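You operate a simulated robot arm through the tools that you are given. There is no shell and no other tool. Be economical: measure what you need, move in short steps, check, and stop when the job is done.

The job below is to be done with a simulated robot arm. You get a single attempt, and the scene is never put back.

## Task
Raise the drooping boom to the pink tape mark and lock it.
Fine: its microphone goes on the mark; switch the blue lamp box on before you raise it; turn the knob to SNUG to move the boom, to LOCK at the end; leave the other stands alone.

Only the result counts: the job must be done as asked and must still hold three seconds after the hand-in. Knocking over, shifting, dropping, spilling or breaking anything else fails it.

## Robot
A 6-joint arm with a fingered hand, fixed in place. Base frame: the origin is at the foot of the arm, x ahead of it, y to its left, z up. Readings come in m, degrees, newtons and seconds.
With the tool pointing down near the work surface it reaches from about 0.1 to 0.64 m from the base axis. Its first joint turns from -166.0 to 166.0 degrees. Payload 4 kg.
Tool frame: the origin (TCP) lies between the finger pads and is the grasp point; the fingertips stand 0.022 m ahead of it; z points along the fingers, y is the line along which they close. Largest opening 0.112 m; the body of the gripper starts 0.06 m behind the TCP. The gripper is a hand of 4 fingers: y runs from the thumb to the fingers, the wrist lies at [0, 0, -0.218] in the tool frame, and closing takes about 1.5 s.
Orientation is that of the tool frame in the base frame, as a unit quaternion [x, y, z, w]. With the fingers straight down and closing along the base's y, the tool's x points along the base's -x, its y along +y and its z along -z.

## Interface
- The arm moves only by the tool jog_arm. Its argument "series" is a list of rows, each a list of 2 entries, a list of its own where there are three numbers: the shift along the base's x, y, z in units of 150 mm (1.0 is 150 mm), then the turn, a rotation vector about the base's x, y, z in units of 180 degrees (1.0 is 180 degrees). In form: [[[tx, ty, tz], [wx, wy, wz]], ...]. A call has 1 to 12 rows; each row is the pose to reach, as a shift and turn from the pose commanded when the call began. "claw" is the gripper command, from -1 (shut) to 1 (fully open), values between in proportion, set as the call begins (left out, the last holds). A call with a number of a shift or a turn outside -1 to 1 is refused whole. A row lasts 0.2 s, in which the tool goes at most 0.05 m and 8.6 degrees; a call with a longer step from one row to the next is refused whole, and so is a gripper value outside its range. Where a pose cannot be reached the arm comes as near as it can. A force on the tool above 50 N (or 10 N above the force at the start of the call, whichever is more), or a blocked arm, ends the call early, and 0.2 s more pass. Each finger travels about 0.045 m/s and halts on what it meets, pressing with about 31 N; the grip force reading is that of the motor and also rises with nothing between the fingers. The clock runs only during rows and for 0.2 s after the last one: add rows that repeat a pose to give the fingers time. It gives the time, the measured TCP pose, the force on the tool (base axes), the opening and the grip force at its end, in the units of the frame above (readings bear some noise), with the torque about the TCP (base axes, N m) and any sound that the robot's microphone picked up.
- Cameras (640 x 400 px; columns grow to the right, rows downward): "scene" is fixed at [0.3988, 0.4987, 1.1732]; the picture's right is [-0.97, -0.25, 0.00], its down [-0.15, 0.58, -0.80] and it looks along [0.20, -0.78, -0.60] (base axes); focal length 214 px, centre (320, 200). "wrist" rides on the gripper at [0.069, 0.004, -0.083] in the tool frame; the picture's right is [-0.06, 1.00, 0.00], its down [-0.77, -0.05, -0.64] and it looks along [-0.64, -0.04, 0.77] (tool axes); focal length 243 px, centre (320, 200). There is no depth. A picture from a camera that has moved, and an enlarged one, comes with that camera's place and axes in the base frame and with its lens.
- camera(camera): a new picture of that camera. No time passes.
- curl_fingers(finger1, finger2, finger3, thumb_bend): sets how far each is bent, from 0 (flat) to 100 (curled in); at 30 the hand is open as for a grip, at 70 the pads meet at the TCP. One left out holds its place. A second passes; each finger stops where it meets its share of the squeeze, and holds until it gets a number again. A gripper value or a shape takes the hand back. It gives what a move gives, with no picture; readings hold the bend of each and the force on the fingers (four entries, about 0 where the hand has none), thumb and palm.
- grasp_type(shape): the hand has 4 fingers and takes this shape, open, in about a second: jaw (thumb against the fingers, like two jaws); tri (thumb and two fingers); tip (a fingertip pinch); poke (one finger out to press); point (the index stretched); flat (the hand flat); cup (the hand cupped); fist (a fist). The gripper value then closes the fingers along that shape, each until it touches; the sizes above hold for jaw. It gives what a move gives, with no picture.
- zoom(camera, box): a new picture of the part [left, top, right, bottom] of that camera's present view, enlarged. No time passes.
- finish_job(): hands the job in; it is judged then, once.

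Work in short steps. Places have to be worked out from the pictures, the camera data and where the tool is seen: move nearer, look again, correct. Check each grasp and each placing, and mend what went wrong. You have 120 turns and 84 pictures in all, those below and enlarged ones among them. Open the gripper and draw the arm clear of the work before you hand the job in, unless the task says otherwise; then end with one line.

The tools are called as a command line: name --argument value ..., lists and objects as JSON in quotes. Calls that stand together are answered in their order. jog_arm: Moves the arm, as the interface text tells. Its arguments: {"type":"object","properties":{"series":{"type":"array","items":{"type":"array"}},"claw":{"type":"number"}},"required":["series"]} The other tools are called the same way: grasp_type (shape) gives the hand a shape; curl_fingers (finger1, finger2, finger3, thumb_bend) moves the fingers one by one; camera (camera) takes a picture; zoom (camera, box) takes an enlarged picture of a part of a camera's view; finish_job () hands the job in.

At the start:

```text
time: 0.0
tcp_pos: [0.3814, -0.0048, 1.0822]
tool_rot: [0.0, 1.0, 0.001, 0.0]
force: [0.3, -1.0, 0.5]
ft_torque: [0.02, -0.02, 0.02]
opening: 0.1119
gripper_force: 0.0
shape: jaw
bend: [30.0, 30.0, 30.0, 30.0]
finger forces: [0.0, 0.0, 0.0, 0.0, 0.0, 0.0]
```

scene: 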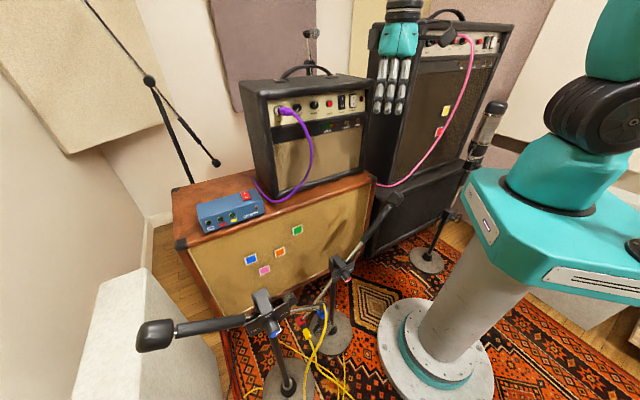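
wrist: 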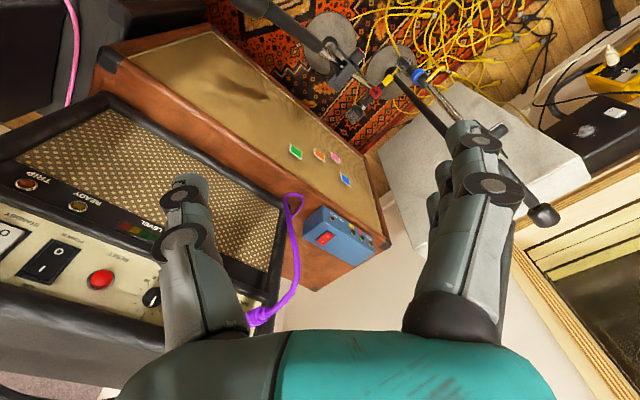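

The scene shows several stands, a blue box with a red rocker switch on a brown cabinet, and coloured tape marks on the cabinet front. I'll zoom in on these.

zoom --camera "scene" --box '[120, 240, 380, 400]'

zoom --camera "scene" --box '[180, 170, 320, 290]'

zoom --camera "wrist" --box '[230, 0, 570, 240]'

```text
2.46 times, centred on (250, 320) of scene
camera zoom: at [0.3988, 0.4987, 1.1732], right [-0.97, -0.25, 0.0], down [-0.15, 0.58, -0.8], along [0.2, -0.78, -0.6], focal length 528 px, centre (492, -95)
```

zoom: 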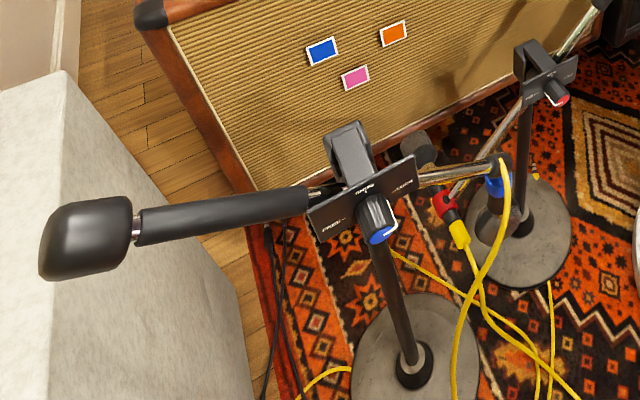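

```text
3.33 times, centred on (250, 230) of scene
camera zoom: at [0.3988, 0.4987, 1.1732], right [-0.97, -0.25, 0.0], down [-0.15, 0.58, -0.8], along [0.2, -0.78, -0.6], focal length 715 px, centre (553, 100)
```

zoom: 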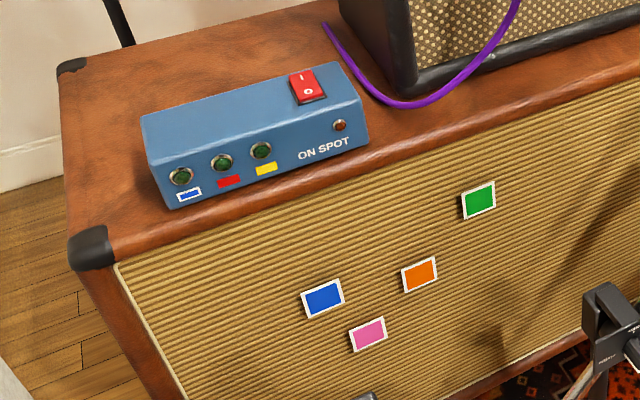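

```text
1.67 times, centred on (400, 120) of wrist
camera zoom: at [0.3139, -0.0005, 1.1668], right [0.06, 1.0, 0.0], down [0.77, -0.05, 0.64], along [0.64, -0.04, -0.77], focal length 404 px, centre (187, 333)
```

zoom: 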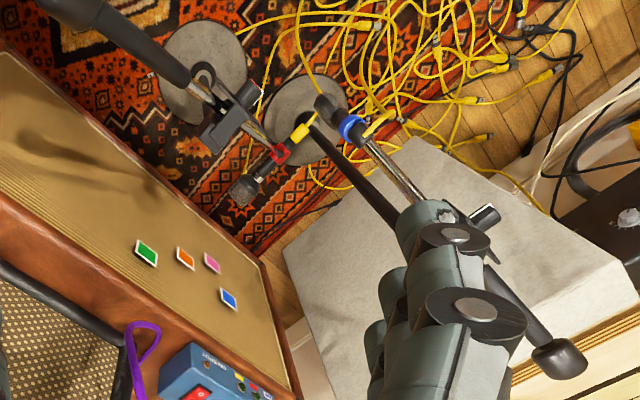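

My triangulation puts the pink mark near (0.76, 0.03, 0.395), the red-ringed mic boom's clutch near (0.41, 0.09, 0.59), and the box's rocker near (0.79, -0.01, 0.75). I'll move toward the box for a closer look and put the hand in the poke shape.

grasp_type --shape "poke"

jog_arm --series '[[[0.27, 0.05, 0], [0, 0, 0]], [[0.54, 0.1, 0], [0, 0, 0]], [[0.81, 0.2, 0], [0, 0, 0]], [[1.0, 0.25, 0], [0, 0, 0]]]'

camera --camera "wrist"

camera --camera "scene"

```text
time: 0.9
tcp_pos: [0.383, -0.0039, 1.0828]
tool_rot: [-0.001, 1.0, 0.0, 0.0]
force: [-0.3, -0.2, 0.5]
ft_torque: [0.0, 0.04, -0.02]
opening: 0.0
gripper_force: 0.0
shape: poke
bend: [100.0, 100.0, 100.0, 47.0]
finger forces: [0.1, 0.0, 0.1, 0.0, 0.1, 0.0]
```

```text
time: 1.9
tcp_pos: [0.5324, 0.0313, 1.0833]
tool_rot: [0.0, 1.0, 0.0, 0.0]
force: [-0.4, 0.1, 1.0]
ft_torque: [-0.02, -0.01, -0.04]
opening: 0.0
gripper_force: 0.1
shape: poke
bend: [100.0, 100.0, 100.0, 47.0]
finger forces: [0.0, 0.1, 0.0, 0.0, 0.0, 0.0]
```

```text
78 pictures are left
camera wrist: at [0.4639, 0.0369, 1.1675], right [0.06, 1.0, 0.0], down [0.76, -0.05, 0.64], along [0.64, -0.04, -0.77], focal length 243 px, centre (320, 200)
```

wrist: 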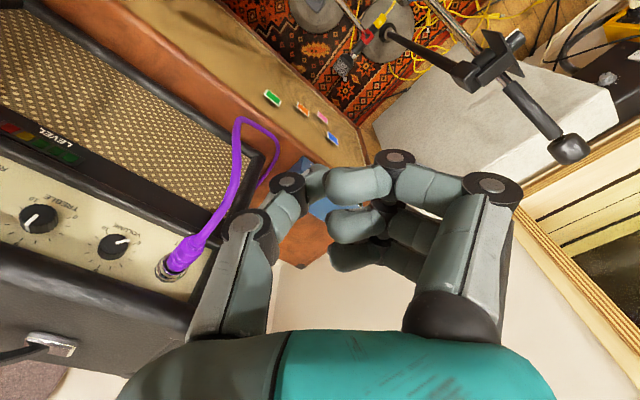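

```text
77 pictures are left
```

scene: 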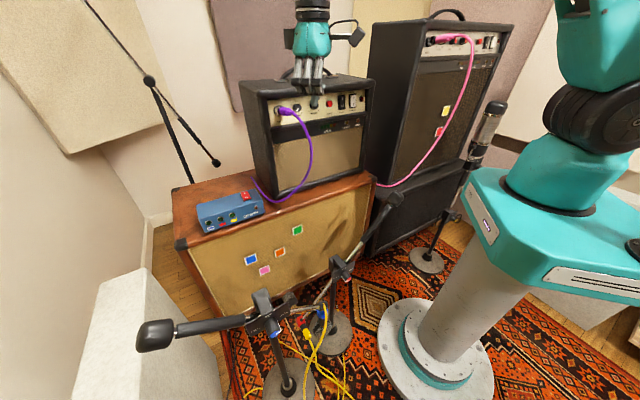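

In poke all the fingers look curled, so I'll try the "point" shape, which should give a straight index for pressing.

grasp_type --shape "point"

camera --camera "wrist"

```text
time: 2.8
tcp_pos: [0.5333, 0.0327, 1.0841]
tool_rot: [-0.001, 1.0, -0.001, 0.0]
force: [-0.4, 0.7, -0.3]
ft_torque: [0.04, -0.01, 0.02]
opening: 0.1061
gripper_force: 0.1
shape: point
bend: [31.0, 100.0, 100.0, 55.0]
finger forces: [0.0, 0.0, 0.0, 0.1, 0.0, 0.0]
```

```text
76 pictures are left
camera wrist: at [0.4635, 0.0366, 1.1671], right [0.06, 1.0, 0.0], down [0.77, -0.05, 0.64], along [0.64, -0.04, -0.77], focal length 243 px, centre (320, 200)
```

wrist: 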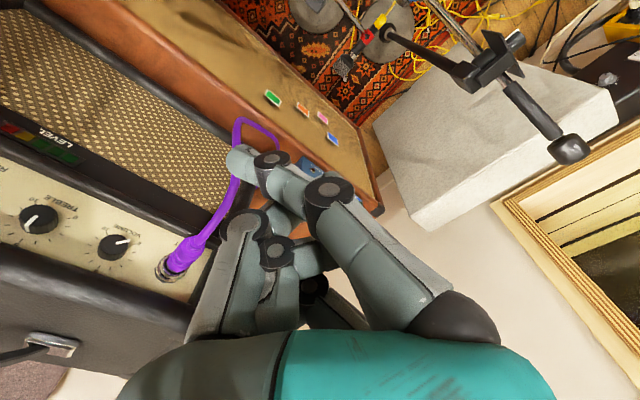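

The index isn't clearly straight, so I'll try a closed fingertip pinch as a compact poker.

grasp_type --shape "tip"

jog_arm --series '[[[0, 0, 0], [0, 0, 0]], [[0, 0, 0], [0, 0, 0]], [[0, 0, 0], [0, 0, 0]], [[0, 0, 0], [0, 0, 0]], [[0, 0, 0], [0, 0, 0]], [[0, 0, 0], [0, 0, 0]], [[0, 0, 0], [0, 0, 0]], [[0, 0, 0], [0, 0, 0]]]' --claw -1

camera --camera "wrist"

zoom --camera "scene" --box '[180, 0, 400, 230]'

```text
time: 3.7
tcp_pos: [0.5312, 0.0326, 1.0838]
tool_rot: [-0.001, 1.0, 0.0, -0.001]
force: [-1.4, -0.1, -0.1]
ft_torque: [-0.03, 0.04, 0.03]
opening: 0.112
gripper_force: 0.1
shape: tip
bend: [3.0, 30.0, 3.0, 30.0]
finger forces: [0.0, 0.0, 0.1, 0.1, 0.1, 0.0]
```

```text
time: 5.5
tcp_pos: [0.5333, 0.0321, 1.0847]
tool_rot: [0.0, 1.0, 0.001, 0.0]
force: [0.1, -0.5, 0.9]
ft_torque: [0.02, -0.01, 0.0]
opening: 0.0001
gripper_force: 31.0
shape: tip
bend: [21.0, 59.0, 21.0, 67.0]
finger forces: [0.0, 0.0, 0.0, 0.0, 0.1, 0.0]
```

```text
75 pictures are left
camera wrist: at [0.4637, 0.0367, 1.1671], right [0.06, 1.0, 0.0], down [0.77, -0.05, 0.64], along [0.64, -0.04, -0.77], focal length 243 px, centre (320, 200)
```

wrist: 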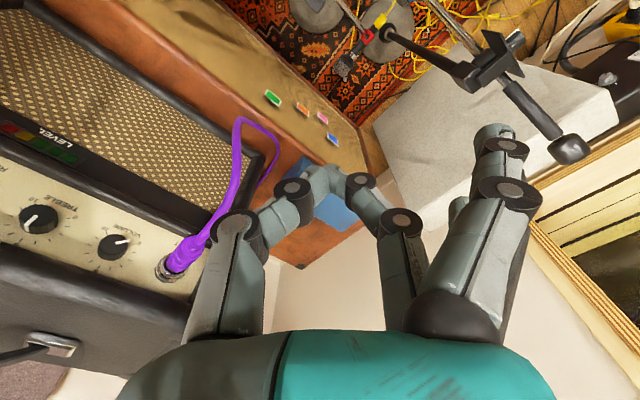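

```text
1.74 times, centred on (290, 115) of scene
camera zoom: at [0.3988, 0.4987, 1.1732], right [-0.97, -0.25, 0.0], down [-0.15, 0.58, -0.8], along [0.2, -0.78, -0.6], focal length 373 px, centre (372, 348)
```

zoom: 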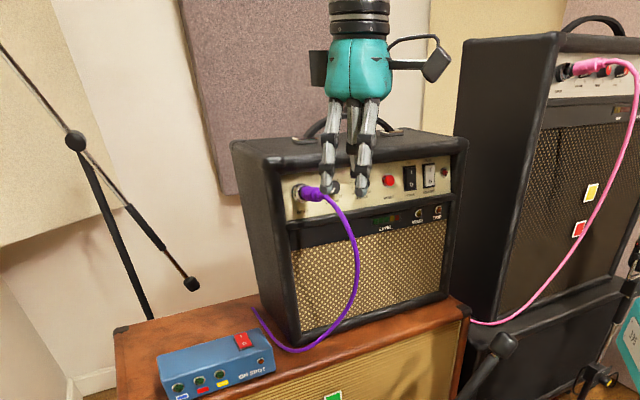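

The pinch between the thumb and finger 2 meets at the TCP. I'll curl the two outer fingers away so only the pinch point protrudes.

curl_fingers --finger1 100 --finger2 69 --finger3 100 --thumb_bend 69

camera --camera "wrist"

```text
time: 6.5
tcp_pos: [0.5321, 0.032, 1.0831]
tool_rot: [0.0, 1.0, 0.001, -0.001]
force: [-0.2, 0.3, 0.9]
ft_torque: [0.03, 0.02, -0.04]
opening: 0.0306
gripper_force: 0.1
shape: fingers
bend: [100.0, 69.0, 100.0, 69.0]
finger forces: [0.1, 0.1, 0.0, 0.0, 0.0, 0.0]
```

```text
73 pictures are left
camera wrist: at [0.4637, 0.0367, 1.1671], right [0.06, 1.0, 0.0], down [0.77, -0.05, 0.64], along [0.64, -0.04, -0.77], focal length 243 px, centre (320, 200)
```

wrist: 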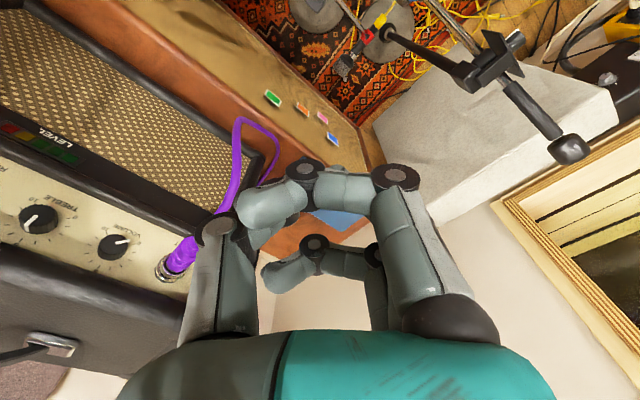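

Curling to 100 still leaves the fingers across the front. I'll try one straight finger with the others curled, which gives the longest poker.

curl_fingers --finger1 0 --finger2 100 --finger3 100 --thumb_bend 70

camera --camera "wrist"

zoom --camera "scene" --box '[250, 0, 380, 130]'

```text
time: 7.5
tcp_pos: [0.5322, 0.0324, 1.0834]
tool_rot: [-0.001, 1.0, 0.0, 0.0]
force: [0.4, -0.2, 0.1]
ft_torque: [0.02, 0.01, 0.01]
opening: 0.0847
gripper_force: 0.1
shape: fingers
bend: [0.0, 100.0, 100.0, 70.0]
finger forces: [0.1, 0.0, 0.0, 0.0, 0.1, 0.0]
```

```text
72 pictures are left
camera wrist: at [0.4637, 0.0367, 1.1671], right [0.06, 1.0, 0.0], down [0.77, -0.05, 0.64], along [0.64, -0.04, -0.77], focal length 243 px, centre (320, 200)
```

wrist: 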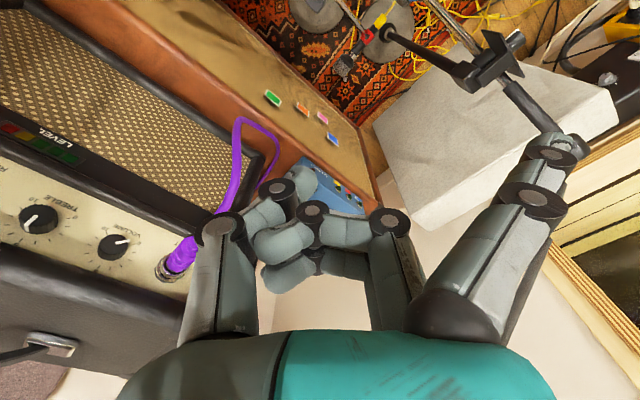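

```text
3.08 times, centred on (315, 65) of scene
camera zoom: at [0.3988, 0.4987, 1.1732], right [-0.97, -0.25, 0.0], down [-0.15, 0.58, -0.8], along [0.2, -0.78, -0.6], focal length 660 px, centre (335, 615)
```

zoom: 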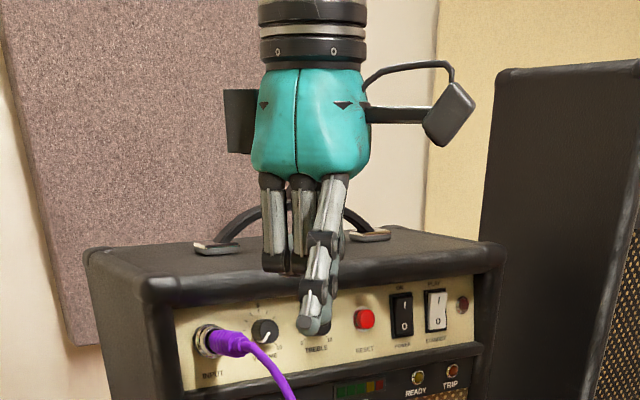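

A straight finger works as a poker, so I'll bend it to about 38 so it points forward. I'll also zoom on the switch to see its state.

curl_fingers --finger1 38

zoom --camera "scene" --box '[190, 175, 280, 235]'

camera --camera "wrist"

zoom --camera "scene" --box '[250, 0, 380, 130]'

```text
time: 8.5
tcp_pos: [0.532, 0.0329, 1.084]
tool_rot: [0.0, 1.0, 0.0, 0.001]
force: [0.2, -0.2, 0.1]
ft_torque: [0.0, 0.02, 0.03]
opening: 0.0494
gripper_force: 0.1
shape: fingers
bend: [38.0, 100.0, 100.0, 70.0]
finger forces: [0.0, 0.0, 0.0, 0.0, 0.0, 0.0]
```

```text
6.67 times, centred on (235, 205) of scene
camera zoom: at [0.3988, 0.4987, 1.1732], right [-0.97, -0.25, 0.0], down [-0.15, 0.58, -0.8], along [0.2, -0.78, -0.6], focal length 1430 px, centre (887, 167)
```

zoom: 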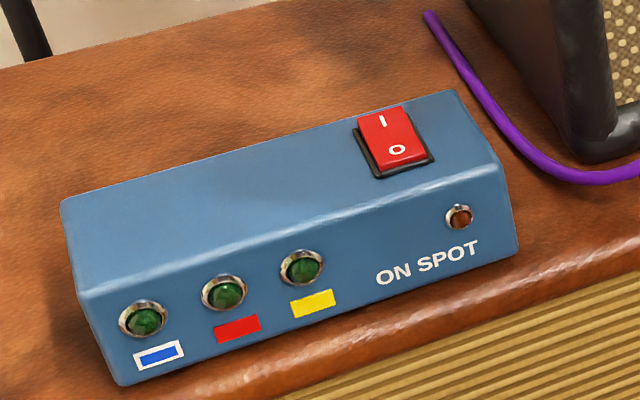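

```text
69 pictures are left
camera wrist: at [0.4637, 0.0367, 1.1671], right [0.06, 1.0, 0.0], down [0.77, -0.05, 0.64], along [0.64, -0.04, -0.77], focal length 243 px, centre (320, 200)
```

wrist: 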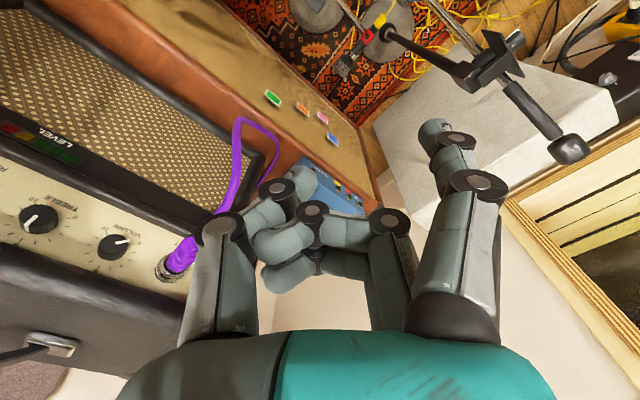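

```text
3.08 times, centred on (315, 65) of scene
camera zoom: at [0.3988, 0.4987, 1.1732], right [-0.97, -0.25, 0.0], down [-0.15, 0.58, -0.8], along [0.2, -0.78, -0.6], focal length 660 px, centre (335, 615)
```

zoom: 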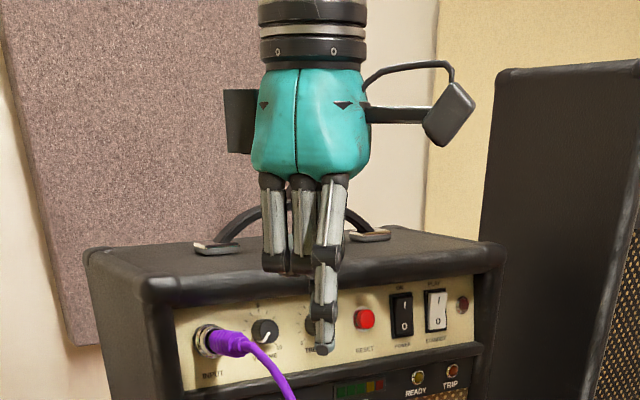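

The fingertip is at tool offset (0.02, 0.054, 0.024). The pilot lamp is off and the I end of the rocker stands proud, so that is the end to press. I'll yaw the hand -135° so the finger points toward the back and the palm stays clear of the amp.

jog_arm --series '[[[0, 0, 0], [0, 0, -0.0444]], [[0, 0, 0], [0, 0, -0.0888]], [[0, 0, 0], [0, 0, -0.1332]], [[0, 0, 0], [0, 0, -0.1776]], [[0, 0, 0], [0, 0, -0.222]], [[0, 0, 0], [0, 0, -0.2664]], [[0, 0, 0], [0, 0, -0.3108]], [[0, 0, 0], [0, 0, -0.3552]], [[0, 0, 0], [0, 0, -0.3996]], [[0, 0, 0], [0, 0, -0.444]], [[0, 0, 0], [0, 0, -0.475]], [[0, 0, 0], [0, 0, -0.5]]]'

jog_arm --series '[[[0, 0, 0], [0, 0, -0.0444]], [[0.2, 0, 0], [0, 0, -0.0888]], [[0.4, 0, -0.1], [0, 0, -0.1332]], [[0.6, 0, -0.2], [0, 0, -0.1776]], [[0.8, 0, -0.4], [0, 0, -0.222]], [[0.95, 0, -0.6], [0, 0, -0.25]]]'

camera --camera "wrist"

camera --camera "scene"

```text
time: 11.1
tcp_pos: [0.5319, 0.0312, 1.083]
tool_rot: [0.707, 0.707, 0.0, 0.0]
force: [0.4, -0.3, 0.3]
ft_torque: [0.03, 0.03, -0.02]
opening: 0.0493
gripper_force: 0.0
shape: fingers
bend: [38.0, 100.0, 100.0, 70.0]
finger forces: [0.0, 0.0, 0.0, 0.0, 0.1, 0.0]
```

```text
time: 12.5
tcp_pos: [0.6763, 0.0326, 0.9925]
tool_rot: [0.924, 0.382, 0.0, 0.0]
force: [-0.1, 1.5, 0.3]
ft_torque: [0.03, -0.04, 0.0]
opening: 0.0491
gripper_force: 0.0
shape: fingers
bend: [38.0, 100.0, 100.0, 70.0]
finger forces: [0.0, 0.0, 0.0, 0.0, 0.0, 0.0]
```

```text
67 pictures are left
camera wrist: at [0.7284, 0.0781, 1.0766], right [0.66, -0.75, 0.0], down [-0.58, -0.51, 0.64], along [-0.48, -0.42, -0.77], focal length 243 px, centre (320, 200)
```

wrist: 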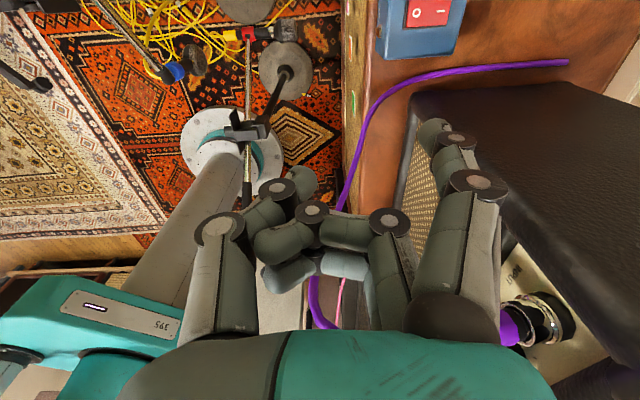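

```text
66 pictures are left
```

scene: 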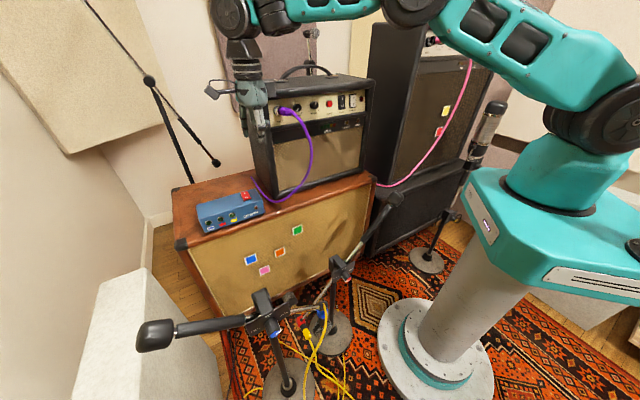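

The arm reaches this pose. I put the I half of the rocker near (0.801, -0.024, 0.748), so I'll hover with the fingertip about 6 cm above it and check.

jog_arm --series '[[[0.25, -0.1, -0.1], [0, 0, 0]], [[0.49, -0.21, -0.3], [0, 0, 0]], [[0.49, -0.21, -0.55], [0, 0, 0]], [[0.49, -0.21, -0.8], [0, 0, 0]], [[0.49, -0.21, -1.0], [0, 0, 0]]]'

camera --camera "wrist"

zoom --camera "scene" --box '[180, 130, 300, 240]'

```text
time: 13.7
tcp_pos: [0.7058, -0.0058, 0.858]
tool_rot: [0.924, 0.384, 0.0, 0.0]
force: [0.9, 0.7, 0.3]
ft_torque: [-0.07, -0.01, -0.01]
opening: 0.0489
gripper_force: 0.1
shape: fingers
bend: [38.0, 100.0, 100.0, 70.0]
finger forces: [0.0, 0.1, 0.1, 0.1, 0.0, 0.0]
out of reach, approached as far as the arm can: row 1, 2, 3, 4, 5
```

```text
65 pictures are left
camera wrist: at [0.7586, 0.0392, 0.9419], right [0.66, -0.75, 0.0], down [-0.57, -0.51, 0.64], along [-0.48, -0.43, -0.77], focal length 243 px, centre (320, 200)
```

wrist: 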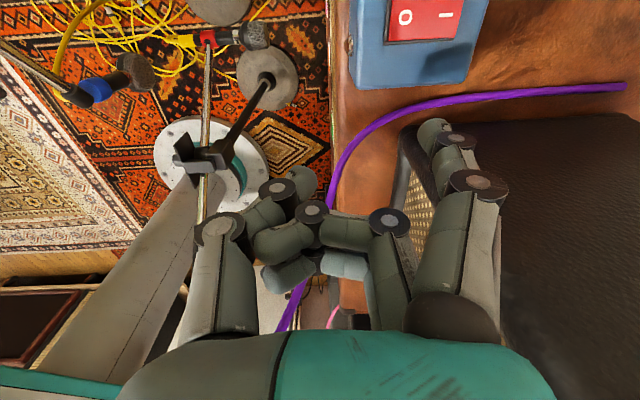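

```text
3.64 times, centred on (240, 185) of scene
camera zoom: at [0.3988, 0.4987, 1.1732], right [-0.97, -0.25, 0.0], down [-0.15, 0.58, -0.8], along [0.2, -0.78, -0.6], focal length 780 px, centre (611, 254)
```

zoom: 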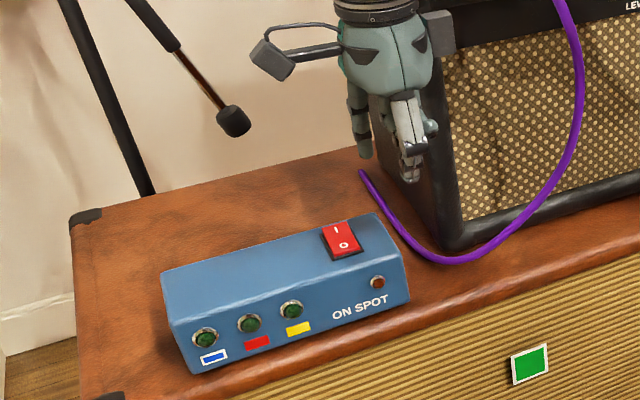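

A vertical tool is out of reach there. I'll back off and up, yaw to -90°, tilt the tool outward, and use the thumb as the lowest poker with the other fingers curled.

jog_arm --series '[[[-0.1, 0.1, 0.3], [0, 0, 0]], [[-0.25, 0.2, 0.6], [0, 0, 0]], [[-0.4, 0.25, 0.8], [0, 0, 0.0444]], [[-0.5, 0.25, 1.0], [0, 0, 0.0888]], [[-0.6, 0.25, 1.0], [0, 0, 0.1332]], [[-0.6, 0.25, 1.0], [0, 0, 0.1776]], [[-0.6, 0.25, 1.0], [0, 0, 0.222]], [[-0.6, 0.25, 1.0], [0, 0, 0.25]]]'

curl_fingers --finger1 100 --finger2 100 --finger3 100 --thumb_bend 38

jog_arm --series '[[[0, 0, 0], [0, -0.046, 0]], [[0, 0, 0], [0, -0.092, 0]], [[0, 0, 0], [0, -0.138, 0]], [[0, 0, 0], [0, -0.184, 0]], [[0, 0, 0], [0, -0.23, 0]], [[0, 0, 0], [0, -0.278, 0]]]'

camera --camera "wrist"

camera --camera "scene"

```text
refused: row 2 steps farther than a row can; nothing moved
```

```text
time: 14.7
tcp_pos: [0.7064, -0.008, 0.858]
tool_rot: [0.924, 0.382, 0.0, 0.0]
force: [-1.0, 0.2, 0.3]
ft_torque: [-0.02, 0.01, -0.01]
opening: 0.044
gripper_force: 0.0
shape: fingers
bend: [100.0, 100.0, 100.0, 38.0]
finger forces: [0.1, 0.0, 0.1, 0.0, 0.0, 0.0]
```

```text
time: 16.1
tcp_pos: [0.7045, -0.0075, 0.8585]
tool_rot: [0.837, 0.347, 0.391, 0.162]
force: [-0.2, -0.5, -0.3]
ft_torque: [0.0, 0.02, 0.0]
opening: 0.0441
gripper_force: 0.0
shape: fingers
bend: [100.0, 100.0, 100.0, 38.0]
finger forces: [0.0, 0.0, 0.0, 0.0, 0.0, 0.0]
```

```text
63 pictures are left
camera wrist: at [0.6755, 0.0377, 0.9531], right [0.42, -0.75, 0.51], down [-0.86, -0.51, -0.03], along [0.28, -0.42, -0.86], focal length 243 px, centre (320, 200)
```

wrist: 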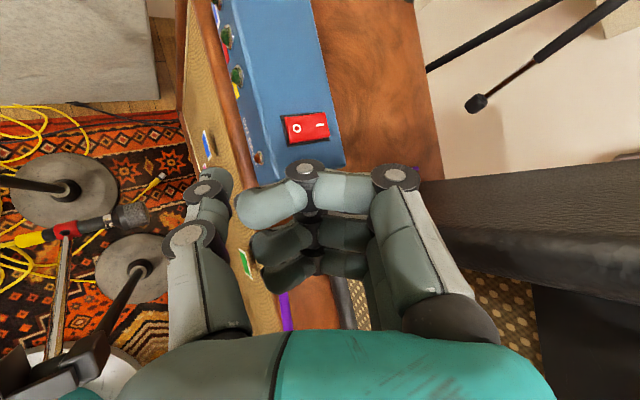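

```text
62 pictures are left
```

scene: 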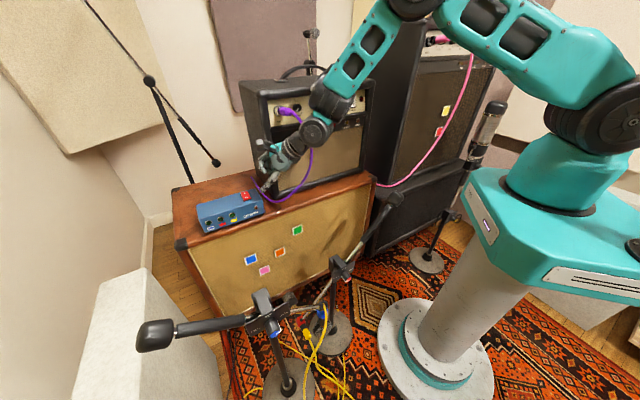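

The switch is in clear view and the arm has reach in this tilt. I'll move a little away from the amp and roll the hand 45° about its own axis so the thumb is directly lowest.

jog_arm --series '[[[-0.05, 0.15, 0.15], [-0.032, 0, 0.0268]], [[-0.05, 0.3, 0.3], [-0.064, 0, 0.0536]], [[-0.05, 0.3, 0.3], [-0.096, 0, 0.0804]], [[-0.05, 0.3, 0.3], [-0.128, 0, 0.1072]], [[-0.05, 0.3, 0.3], [-0.16, 0, 0.134]], [[-0.05, 0.3, 0.3], [-0.1915, 0, 0.1607]]]'

camera --camera "wrist"

zoom --camera "scene" --box '[180, 110, 340, 230]'

```text
time: 17.5
tcp_pos: [0.6989, 0.0376, 0.9045]
tool_rot: [0.639, 0.642, 0.299, 0.3]
force: [-0.6, 0.3, -0.3]
ft_torque: [0.03, 0.03, 0.0]
opening: 0.0443
gripper_force: 0.0
shape: fingers
bend: [100.0, 100.0, 100.0, 38.0]
finger forces: [0.0, 0.0, 0.1, 0.0, 0.0, 0.0]
```

```text
61 pictures are left
camera wrist: at [0.6376, 0.1063, 0.962], right [0.64, -0.06, 0.76], down [-0.52, -0.77, 0.38], along [0.56, -0.64, -0.52], focal length 243 px, centre (320, 200)
```

wrist: 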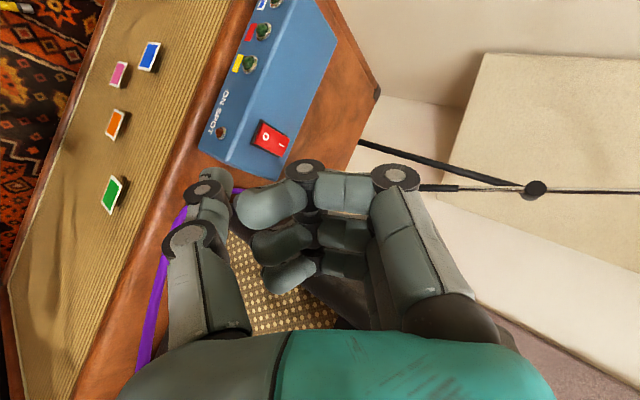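

```text
3.33 times, centred on (260, 170) of scene
camera zoom: at [0.3988, 0.4987, 1.1732], right [-0.97, -0.25, 0.0], down [-0.15, 0.58, -0.8], along [0.2, -0.78, -0.6], focal length 715 px, centre (520, 300)
```

zoom: 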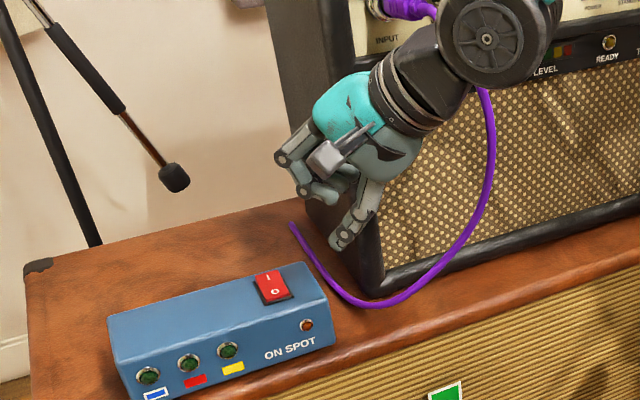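

The thumb tip is at about (0.687, 0.026, 0.837) and the I half of the rocker at about (0.802, -0.022, 0.75). I'll hover about 3 cm above it.

jog_arm --series '[[[0.25, -0.1, 0], [0, 0, 0]], [[0.5, -0.2, -0.1], [0, 0, 0]], [[0.767, -0.32, -0.2], [0, 0, 0]], [[0.767, -0.32, -0.37], [0, 0, 0]]]'

camera --camera "wrist"

zoom --camera "scene" --box '[190, 140, 310, 230]'

```text
time: 18.5
tcp_pos: [0.8132, -0.0095, 0.8489]
tool_rot: [0.641, 0.641, 0.299, 0.299]
force: [-0.7, -0.2, -0.5]
ft_torque: [-0.01, -0.03, 0.0]
opening: 0.0442
gripper_force: 0.1
shape: fingers
bend: [100.0, 100.0, 100.0, 38.0]
finger forces: [0.0, 0.0, 0.0, 0.1, 0.1, 0.1]
```

```text
59 pictures are left
camera wrist: at [0.753, 0.0592, 0.9064], right [0.64, -0.06, 0.77], down [-0.52, -0.77, 0.37], along [0.56, -0.64, -0.52], focal length 243 px, centre (320, 200)
```

wrist: 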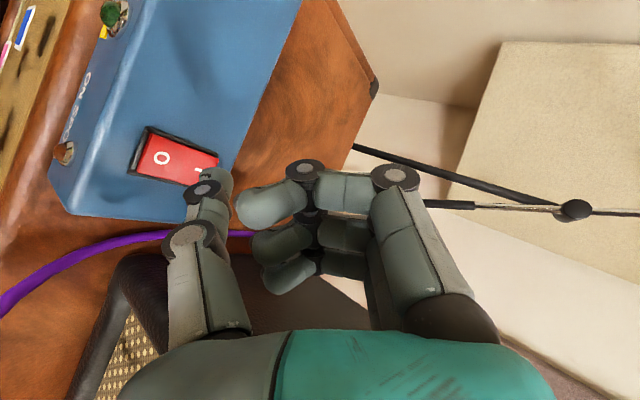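

```text
4.44 times, centred on (250, 185) of scene
camera zoom: at [0.3988, 0.4987, 1.1732], right [-0.97, -0.25, 0.0], down [-0.15, 0.58, -0.8], along [0.2, -0.78, -0.6], focal length 953 px, centre (631, 267)
```

zoom: 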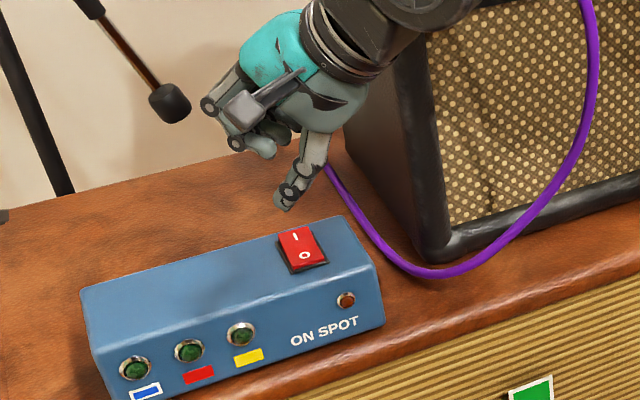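

Tip and rocker line up in both views. I'll press straight down slowly until there's contact.

jog_arm --series '[[[-0.01, 0, -0.1], [0, 0, 0]], [[-0.01, 0, -0.17], [0, 0, 0]], [[-0.01, 0, -0.2], [0, 0, 0]], [[-0.01, 0, -0.23], [0, 0, 0]], [[-0.01, 0, -0.25], [0, 0, 0]], [[-0.01, 0, -0.27], [0, 0, 0]]]'

zoom --camera "scene" --box '[190, 140, 310, 230]'

```text
time: 19.9
tcp_pos: [0.8118, -0.0099, 0.8098]
tool_rot: [0.64, 0.64, 0.3, 0.301]
force: [-4.2, 0.4, 11.0]
ft_torque: [-0.07, 0.52, -0.03]
opening: 0.0431
gripper_force: 5.7
shape: fingers
bend: [100.0, 100.0, 100.0, 39.0]
finger forces: [0.1, 0.1, 0.1, 0.0, 11.7, 0.0]
```

```text
4.44 times, centred on (250, 185) of scene
camera zoom: at [0.3988, 0.4987, 1.1732], right [-0.97, -0.25, 0.0], down [-0.15, 0.58, -0.8], along [0.2, -0.78, -0.6], focal length 953 px, centre (631, 267)
```

zoom: 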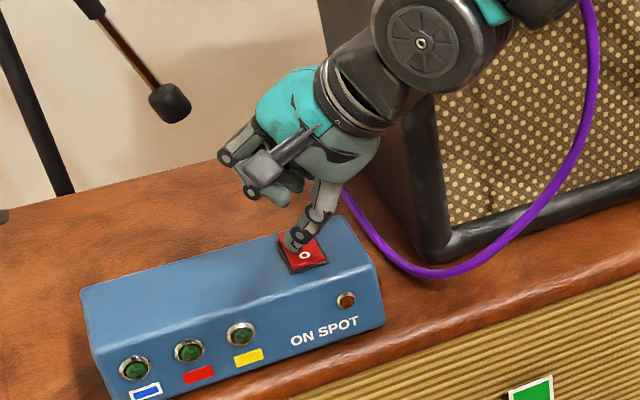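

There's 11 N of contact but no click or pilot light yet, so I'll press a few millimetres more.

jog_arm --series '[[[0, 0, -0.02], [0, 0, 0]], [[0, 0, -0.04], [0, 0, 0]], [[0, 0, -0.06], [0, 0, 0]]]'

zoom --camera "scene" --box '[190, 140, 310, 230]'

```text
time: 20.7
tcp_pos: [0.8117, -0.0109, 0.8007]
tool_rot: [0.64, 0.64, 0.3, 0.3]
force: [-3.2, -1.7, 16.1]
ft_torque: [-0.03, 0.27, 0.01]
opening: 0.0388
gripper_force: 7.4
shape: fingers
bend: [100.0, 100.0, 100.0, 44.0]
finger forces: [0.0, 0.0, 0.1, 0.0, 15.5, 0.1]
heard: click
```

```text
4.44 times, centred on (250, 185) of scene
camera zoom: at [0.3988, 0.4987, 1.1732], right [-0.97, -0.25, 0.0], down [-0.15, 0.58, -0.8], along [0.2, -0.78, -0.6], focal length 953 px, centre (631, 267)
```

zoom: 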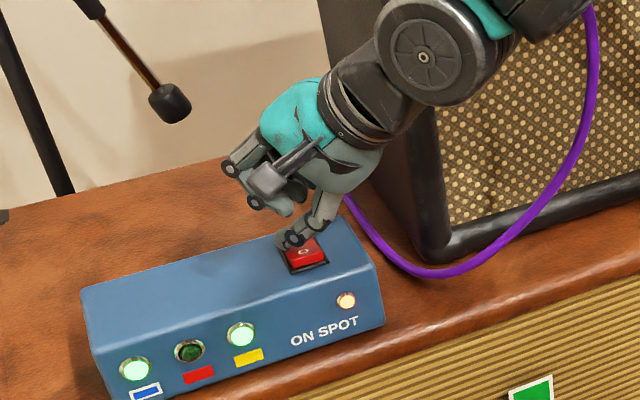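

Click: the pilot is lit, and the blue and yellow lamps are green while red is dark. That confirms the red stand is the drooping one. I'll lift off and back away.

jog_arm --series '[[[0, 0, 0.2], [0, 0, 0]], [[-0.05, 0.05, 0.5], [0, 0, 0]], [[-0.3, 0.15, 0.65], [0, 0, 0]], [[-0.6, 0.3, 0.7], [0, 0, 0]], [[-0.8, 0.5, 0.7], [0, 0, 0]], [[-1.0, 0.7, 0.7], [0, 0, 0]]]'

zoom --camera "scene" --box '[180, 170, 420, 330]'

zoom --camera "scene" --box '[295, 235, 385, 295]'

```text
refused: row 4 steps farther than a row can; nothing moved
```

```text
2.50 times, centred on (300, 250) of scene
camera zoom: at [0.3988, 0.4987, 1.1732], right [-0.97, -0.25, 0.0], down [-0.15, 0.58, -0.8], along [0.2, -0.78, -0.6], focal length 536 px, centre (370, 75)
```

zoom: 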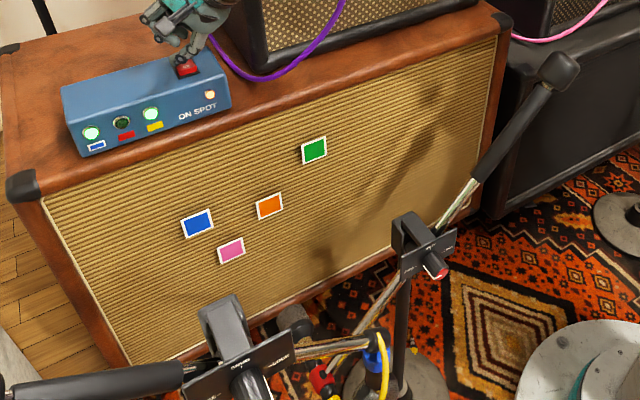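

```text
6.67 times, centred on (340, 265) of scene
camera zoom: at [0.3988, 0.4987, 1.1732], right [-0.97, -0.25, 0.0], down [-0.15, 0.58, -0.8], along [0.2, -0.78, -0.6], focal length 1430 px, centre (187, -233)
```

zoom: 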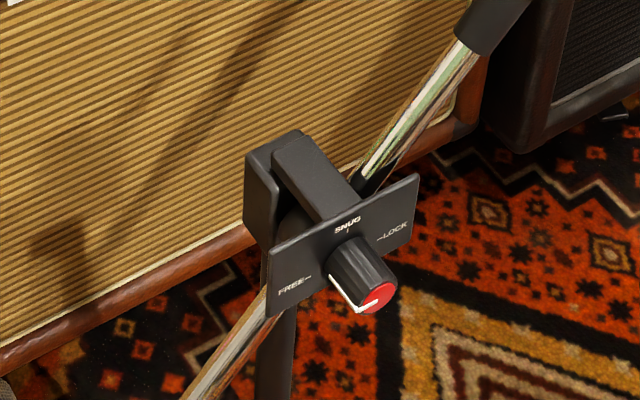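

The red stand's knob pointer is at FREE, with SNUG at the top and LOCK on the right. I'll lift off the switch now, in smaller steps.

jog_arm --series '[[[0, 0, 0.2], [0, 0, 0]], [[-0.05, 0.05, 0.45], [0, 0, 0]], [[-0.25, 0.15, 0.6], [0, 0, 0]], [[-0.5, 0.25, 0.7], [0, 0, 0]], [[-0.75, 0.4, 0.7], [0, 0, 0]], [[-1.0, 0.55, 0.7], [0, 0, 0]]]'

zoom --camera "scene" --box '[180, 170, 300, 250]'

camera --camera "wrist"

```text
time: 22.1
tcp_pos: [0.6611, 0.0708, 0.9049]
tool_rot: [0.641, 0.641, 0.299, 0.299]
force: [-0.6, 0.0, 0.3]
ft_torque: [0.01, 0.01, -0.01]
opening: 0.0441
gripper_force: 0.2
shape: fingers
bend: [100.0, 100.0, 100.0, 38.0]
finger forces: [0.0, 0.0, 0.1, 0.0, 0.0, 0.1]
```

```text
5.00 times, centred on (240, 210) of scene
camera zoom: at [0.3988, 0.4987, 1.1732], right [-0.97, -0.25, 0.0], down [-0.15, 0.58, -0.8], along [0.2, -0.78, -0.6], focal length 1072 px, centre (720, 150)
```

zoom: 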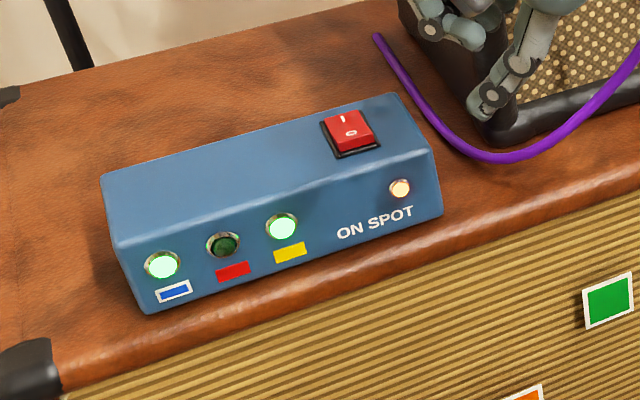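

```text
52 pictures are left
camera wrist: at [0.6009, 0.1406, 0.9617], right [0.64, -0.06, 0.76], down [-0.52, -0.77, 0.38], along [0.56, -0.64, -0.52], focal length 243 px, centre (320, 200)
```

wrist: 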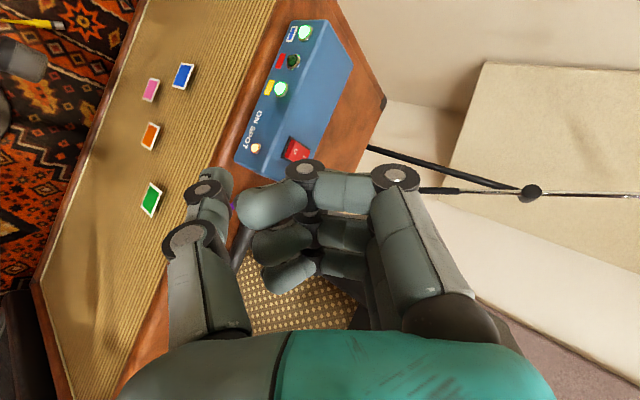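

The lamp box stays on. Next I'll bring the hand round in front of the red knob, which faces (-0.71, 0.7, 0). I'll move back and up while yawing the tool.

jog_arm --series '[[[-0.15, 0.1, 0.15], [0, 0, -0.04]], [[-0.3, 0.2, 0.3], [0, 0, -0.08]], [[-0.45, 0.3, 0.45], [0, 0, -0.12]], [[-0.6, 0.4, 0.5], [0, 0, -0.16]], [[-0.75, 0.5, 0.5], [0, 0, -0.2]], [[-0.9, 0.6, 0.5], [0, 0, -0.23]], [[-1.0, 0.7, 0.5], [0, 0, -0.25]]]'

grasp_type --shape "jaw"

camera --camera "wrist"

camera --camera "scene"

```text
time: 23.7
tcp_pos: [0.5101, 0.1755, 0.9796]
tool_rot: [0.837, 0.346, 0.162, 0.391]
force: [-0.7, 0.9, -0.5]
ft_torque: [-0.04, -0.03, -0.01]
opening: 0.0441
gripper_force: 0.1
shape: fingers
bend: [100.0, 100.0, 100.0, 38.0]
finger forces: [0.0, 0.0, 0.0, 0.0, 0.0, 0.0]
```

```text
time: 24.6
tcp_pos: [0.5115, 0.1767, 0.98]
tool_rot: [0.837, 0.348, 0.162, 0.391]
force: [0.6, 0.3, 1.0]
ft_torque: [-0.03, -0.03, -0.01]
opening: 0.1119
gripper_force: 0.1
shape: jaw
bend: [30.0, 30.0, 30.0, 30.0]
finger forces: [0.0, 0.0, 0.0, 0.1, 0.1, 0.0]
```

```text
51 pictures are left
camera wrist: at [0.5177, 0.2682, 1.0376], right [0.41, -0.5, 0.76], down [-0.91, -0.17, 0.37], along [-0.06, -0.85, -0.52], focal length 243 px, centre (320, 200)
```

wrist: 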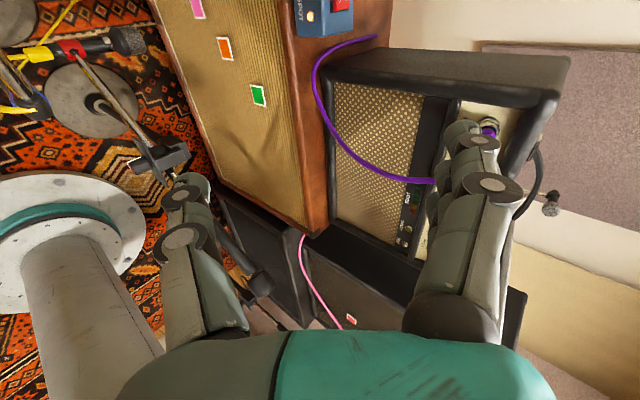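

```text
50 pictures are left
```

scene: 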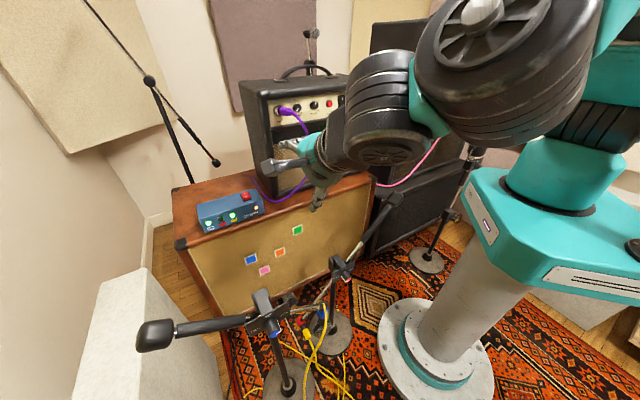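

The arm moves freely and the hand is clear. I'll bring the tool level, pointing along (0.71, -0.7, 0), while moving to about (0.38, 0.22, 0.85).

jog_arm --series '[[[-0.15, 0.05, 0], [-0.026, -0.026, 0]], [[-0.3, 0.1, 0], [-0.052, -0.052, 0]], [[-0.45, 0.15, -0.1], [-0.078, -0.078, 0]], [[-0.6, 0.2, -0.3], [-0.105, -0.105, 0]], [[-0.75, 0.25, -0.5], [-0.131, -0.131, 0]], [[-0.87, 0.3, -0.7], [-0.157, -0.157, 0]], [[-0.87, 0.3, -0.87], [-0.157, -0.157, 0]]]'

camera --camera "wrist"

camera --camera "scene"

```text
time: 26.2
tcp_pos: [0.3569, 0.1937, 0.8549]
tool_rot: [0.657, 0.273, 0.271, 0.649]
force: [0.3, -0.1, 0.3]
ft_torque: [0.0, 0.03, 0.0]
opening: 0.1119
gripper_force: 0.0
shape: jaw
bend: [30.0, 30.0, 30.0, 30.0]
finger forces: [0.0, 0.0, 0.1, 0.0, 0.0, 0.0]
out of reach, approached as far as the arm can: row 6, 7
```

```text
49 pictures are left
camera wrist: at [0.3475, 0.3014, 0.8601], right [-0.04, -0.05, 1.0], down [-0.99, -0.09, -0.04], along [0.09, -0.99, -0.05], focal length 243 px, centre (320, 200)
```

wrist: 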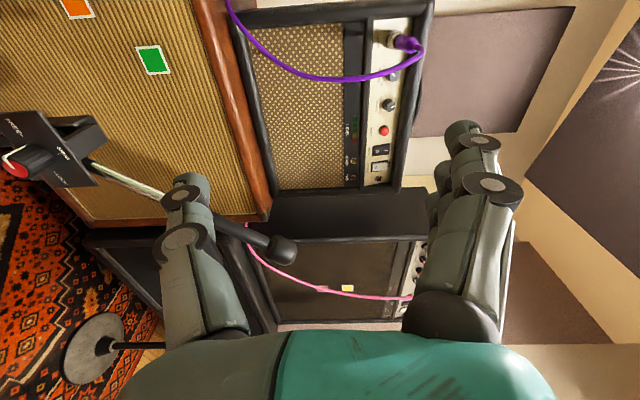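

```text
48 pictures are left
```

scene: 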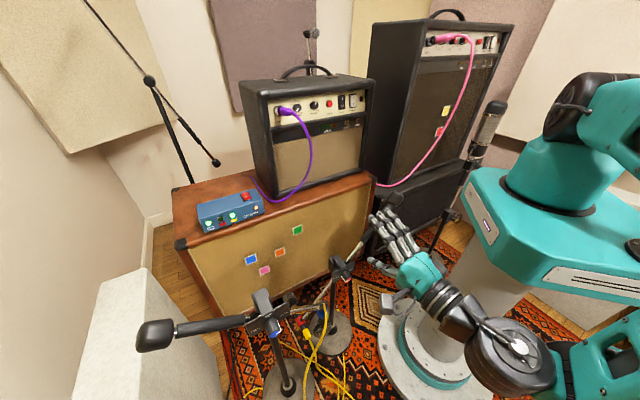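

The tool is level and aimed correctly. The two views agree on the knob cap at (0.410, 0.098, 0.574). I'll roll the hand 45° so the camera is up-left, away from the blue mic, and descend to the pre-grasp height.

jog_arm --series '[[[-0.03, -0.03, -0.15], [0.03, -0.0295, 0]], [[-0.06, -0.06, -0.3], [0.06, -0.059, 0]], [[-0.1, -0.1, -0.45], [0.09, -0.0885, 0]], [[-0.12, -0.15, -0.6], [0.12, -0.118, 0]], [[-0.12, -0.17, -0.8], [0.15, -0.1475, 0]], [[-0.12, -0.17, -1.0], [0.1775, -0.175, 0]]]'

camera --camera "wrist"

```text
time: 27.6
tcp_pos: [0.3389, 0.1682, 0.703]
tool_rot: [0.709, 0.001, 0.499, 0.498]
force: [-0.5, 0.0, 1.3]
ft_torque: [0.02, 0.02, 0.01]
opening: 0.1122
gripper_force: 0.1
shape: jaw
bend: [30.0, 30.0, 30.0, 30.0]
finger forces: [0.1, 0.0, 0.1, 0.1, 0.0, 0.1]
```

```text
47 pictures are left
camera wrist: at [0.313, 0.2577, 0.7564], right [-0.53, -0.53, 0.66], down [-0.81, 0.1, -0.57], along [0.24, -0.84, -0.49], focal length 243 px, centre (320, 200)
```

wrist: 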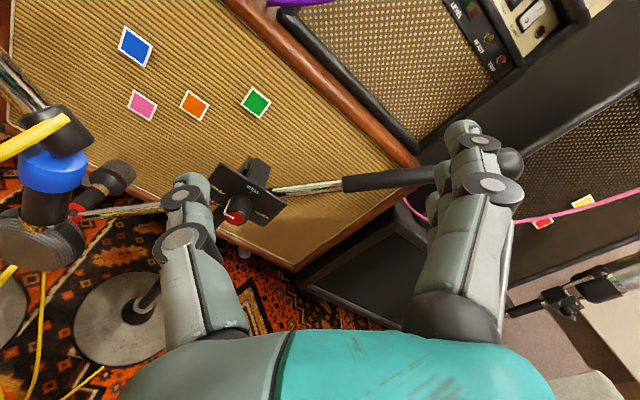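

Reached exactly. I'll zoom in on the knob.

zoom --camera "wrist" --box '[180, 140, 300, 240]'

```text
4.00 times, centred on (240, 190) of wrist
camera zoom: at [0.313, 0.2577, 0.7564], right [-0.53, -0.53, 0.66], down [-0.81, 0.1, -0.57], along [0.24, -0.84, -0.49], focal length 970 px, centre (640, 240)
```

zoom: 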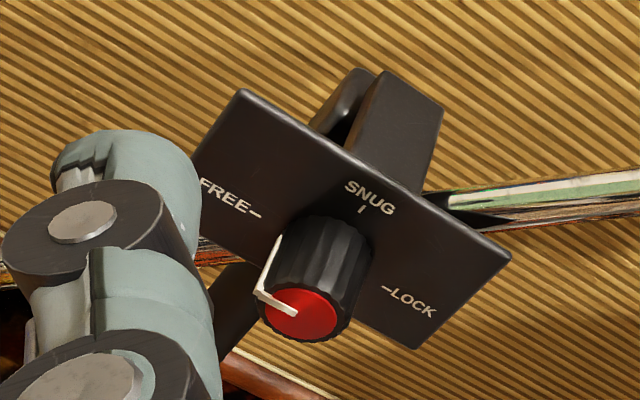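

FREE, SNUG and LOCK sit at about -90°, 0° and +90°, and the pointer is on FREE. I'll descend to a pre-grasp about 7 cm in front of the cap.

jog_arm --series '[[[0, 0, -0.25], [0, 0, 0]], [[0, 0, -0.5], [0, 0, 0]], [[0, 0, -0.7], [0, 0, 0]], [[0.06, -0.07, -0.86], [0, 0, 0]], [[0.12, -0.133, -0.86], [0, 0, 0]]]'

camera --camera "wrist"

zoom --camera "scene" --box '[280, 210, 430, 310]'

```text
time: 28.8
tcp_pos: [0.3312, 0.1404, 0.6213]
tool_rot: [0.711, 0.001, 0.498, 0.497]
force: [0.6, 0.1, 0.6]
ft_torque: [-0.02, -0.02, -0.03]
opening: 0.112
gripper_force: 0.1
shape: jaw
bend: [30.0, 30.0, 30.0, 30.0]
finger forces: [0.0, 0.0, 0.0, 0.1, 0.0, 0.0]
out of reach, approached as far as the arm can: row 2, 3, 4, 5
```

```text
45 pictures are left
camera wrist: at [0.3059, 0.2299, 0.6744], right [-0.52, -0.54, 0.66], down [-0.82, 0.1, -0.57], along [0.24, -0.84, -0.49], focal length 243 px, centre (320, 200)
```

wrist: 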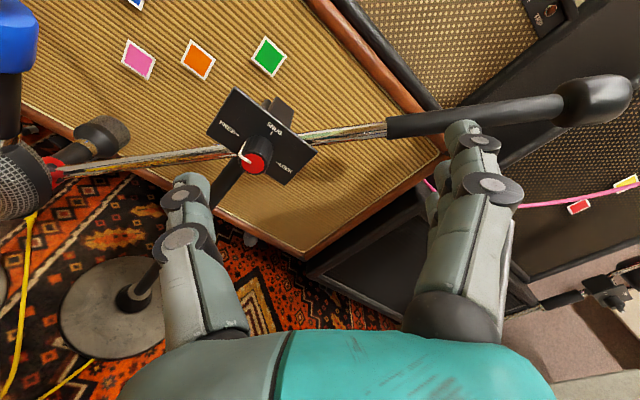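

```text
4.00 times, centred on (355, 260) of scene
camera zoom: at [0.3988, 0.4987, 1.1732], right [-0.97, -0.25, 0.0], down [-0.15, 0.58, -0.8], along [0.2, -0.78, -0.6], focal length 858 px, centre (180, -40)
```

zoom: 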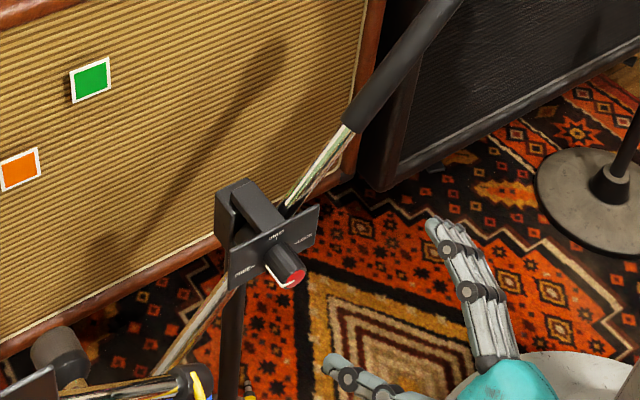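

The arm stops at (0.331, 0.140, 0.621), where the wrist gets too close to the base. The grasp pose is further out, so I'll probe forward and then down.

jog_arm --series '[[[0.15, -0.1, 0], [0, 0, 0]], [[0.3, -0.15, -0.1], [0, 0, 0]], [[0.3, -0.15, -0.2], [0, 0, 0]], [[0.3, -0.15, -0.3], [0, 0, 0]]]'

```text
time: 29.8
tcp_pos: [0.3594, 0.1063, 0.6205]
tool_rot: [0.712, 0.001, 0.498, 0.496]
force: [0.2, 0.4, 0.5]
ft_torque: [0.01, -0.02, -0.02]
opening: 0.1121
gripper_force: 0.1
shape: jaw
bend: [30.0, 30.0, 30.0, 30.0]
finger forces: [0.0, 0.0, 0.0, 0.0, 0.0, 0.0]
out of reach, approached as far as the arm can: row 1, 2, 3, 4
```

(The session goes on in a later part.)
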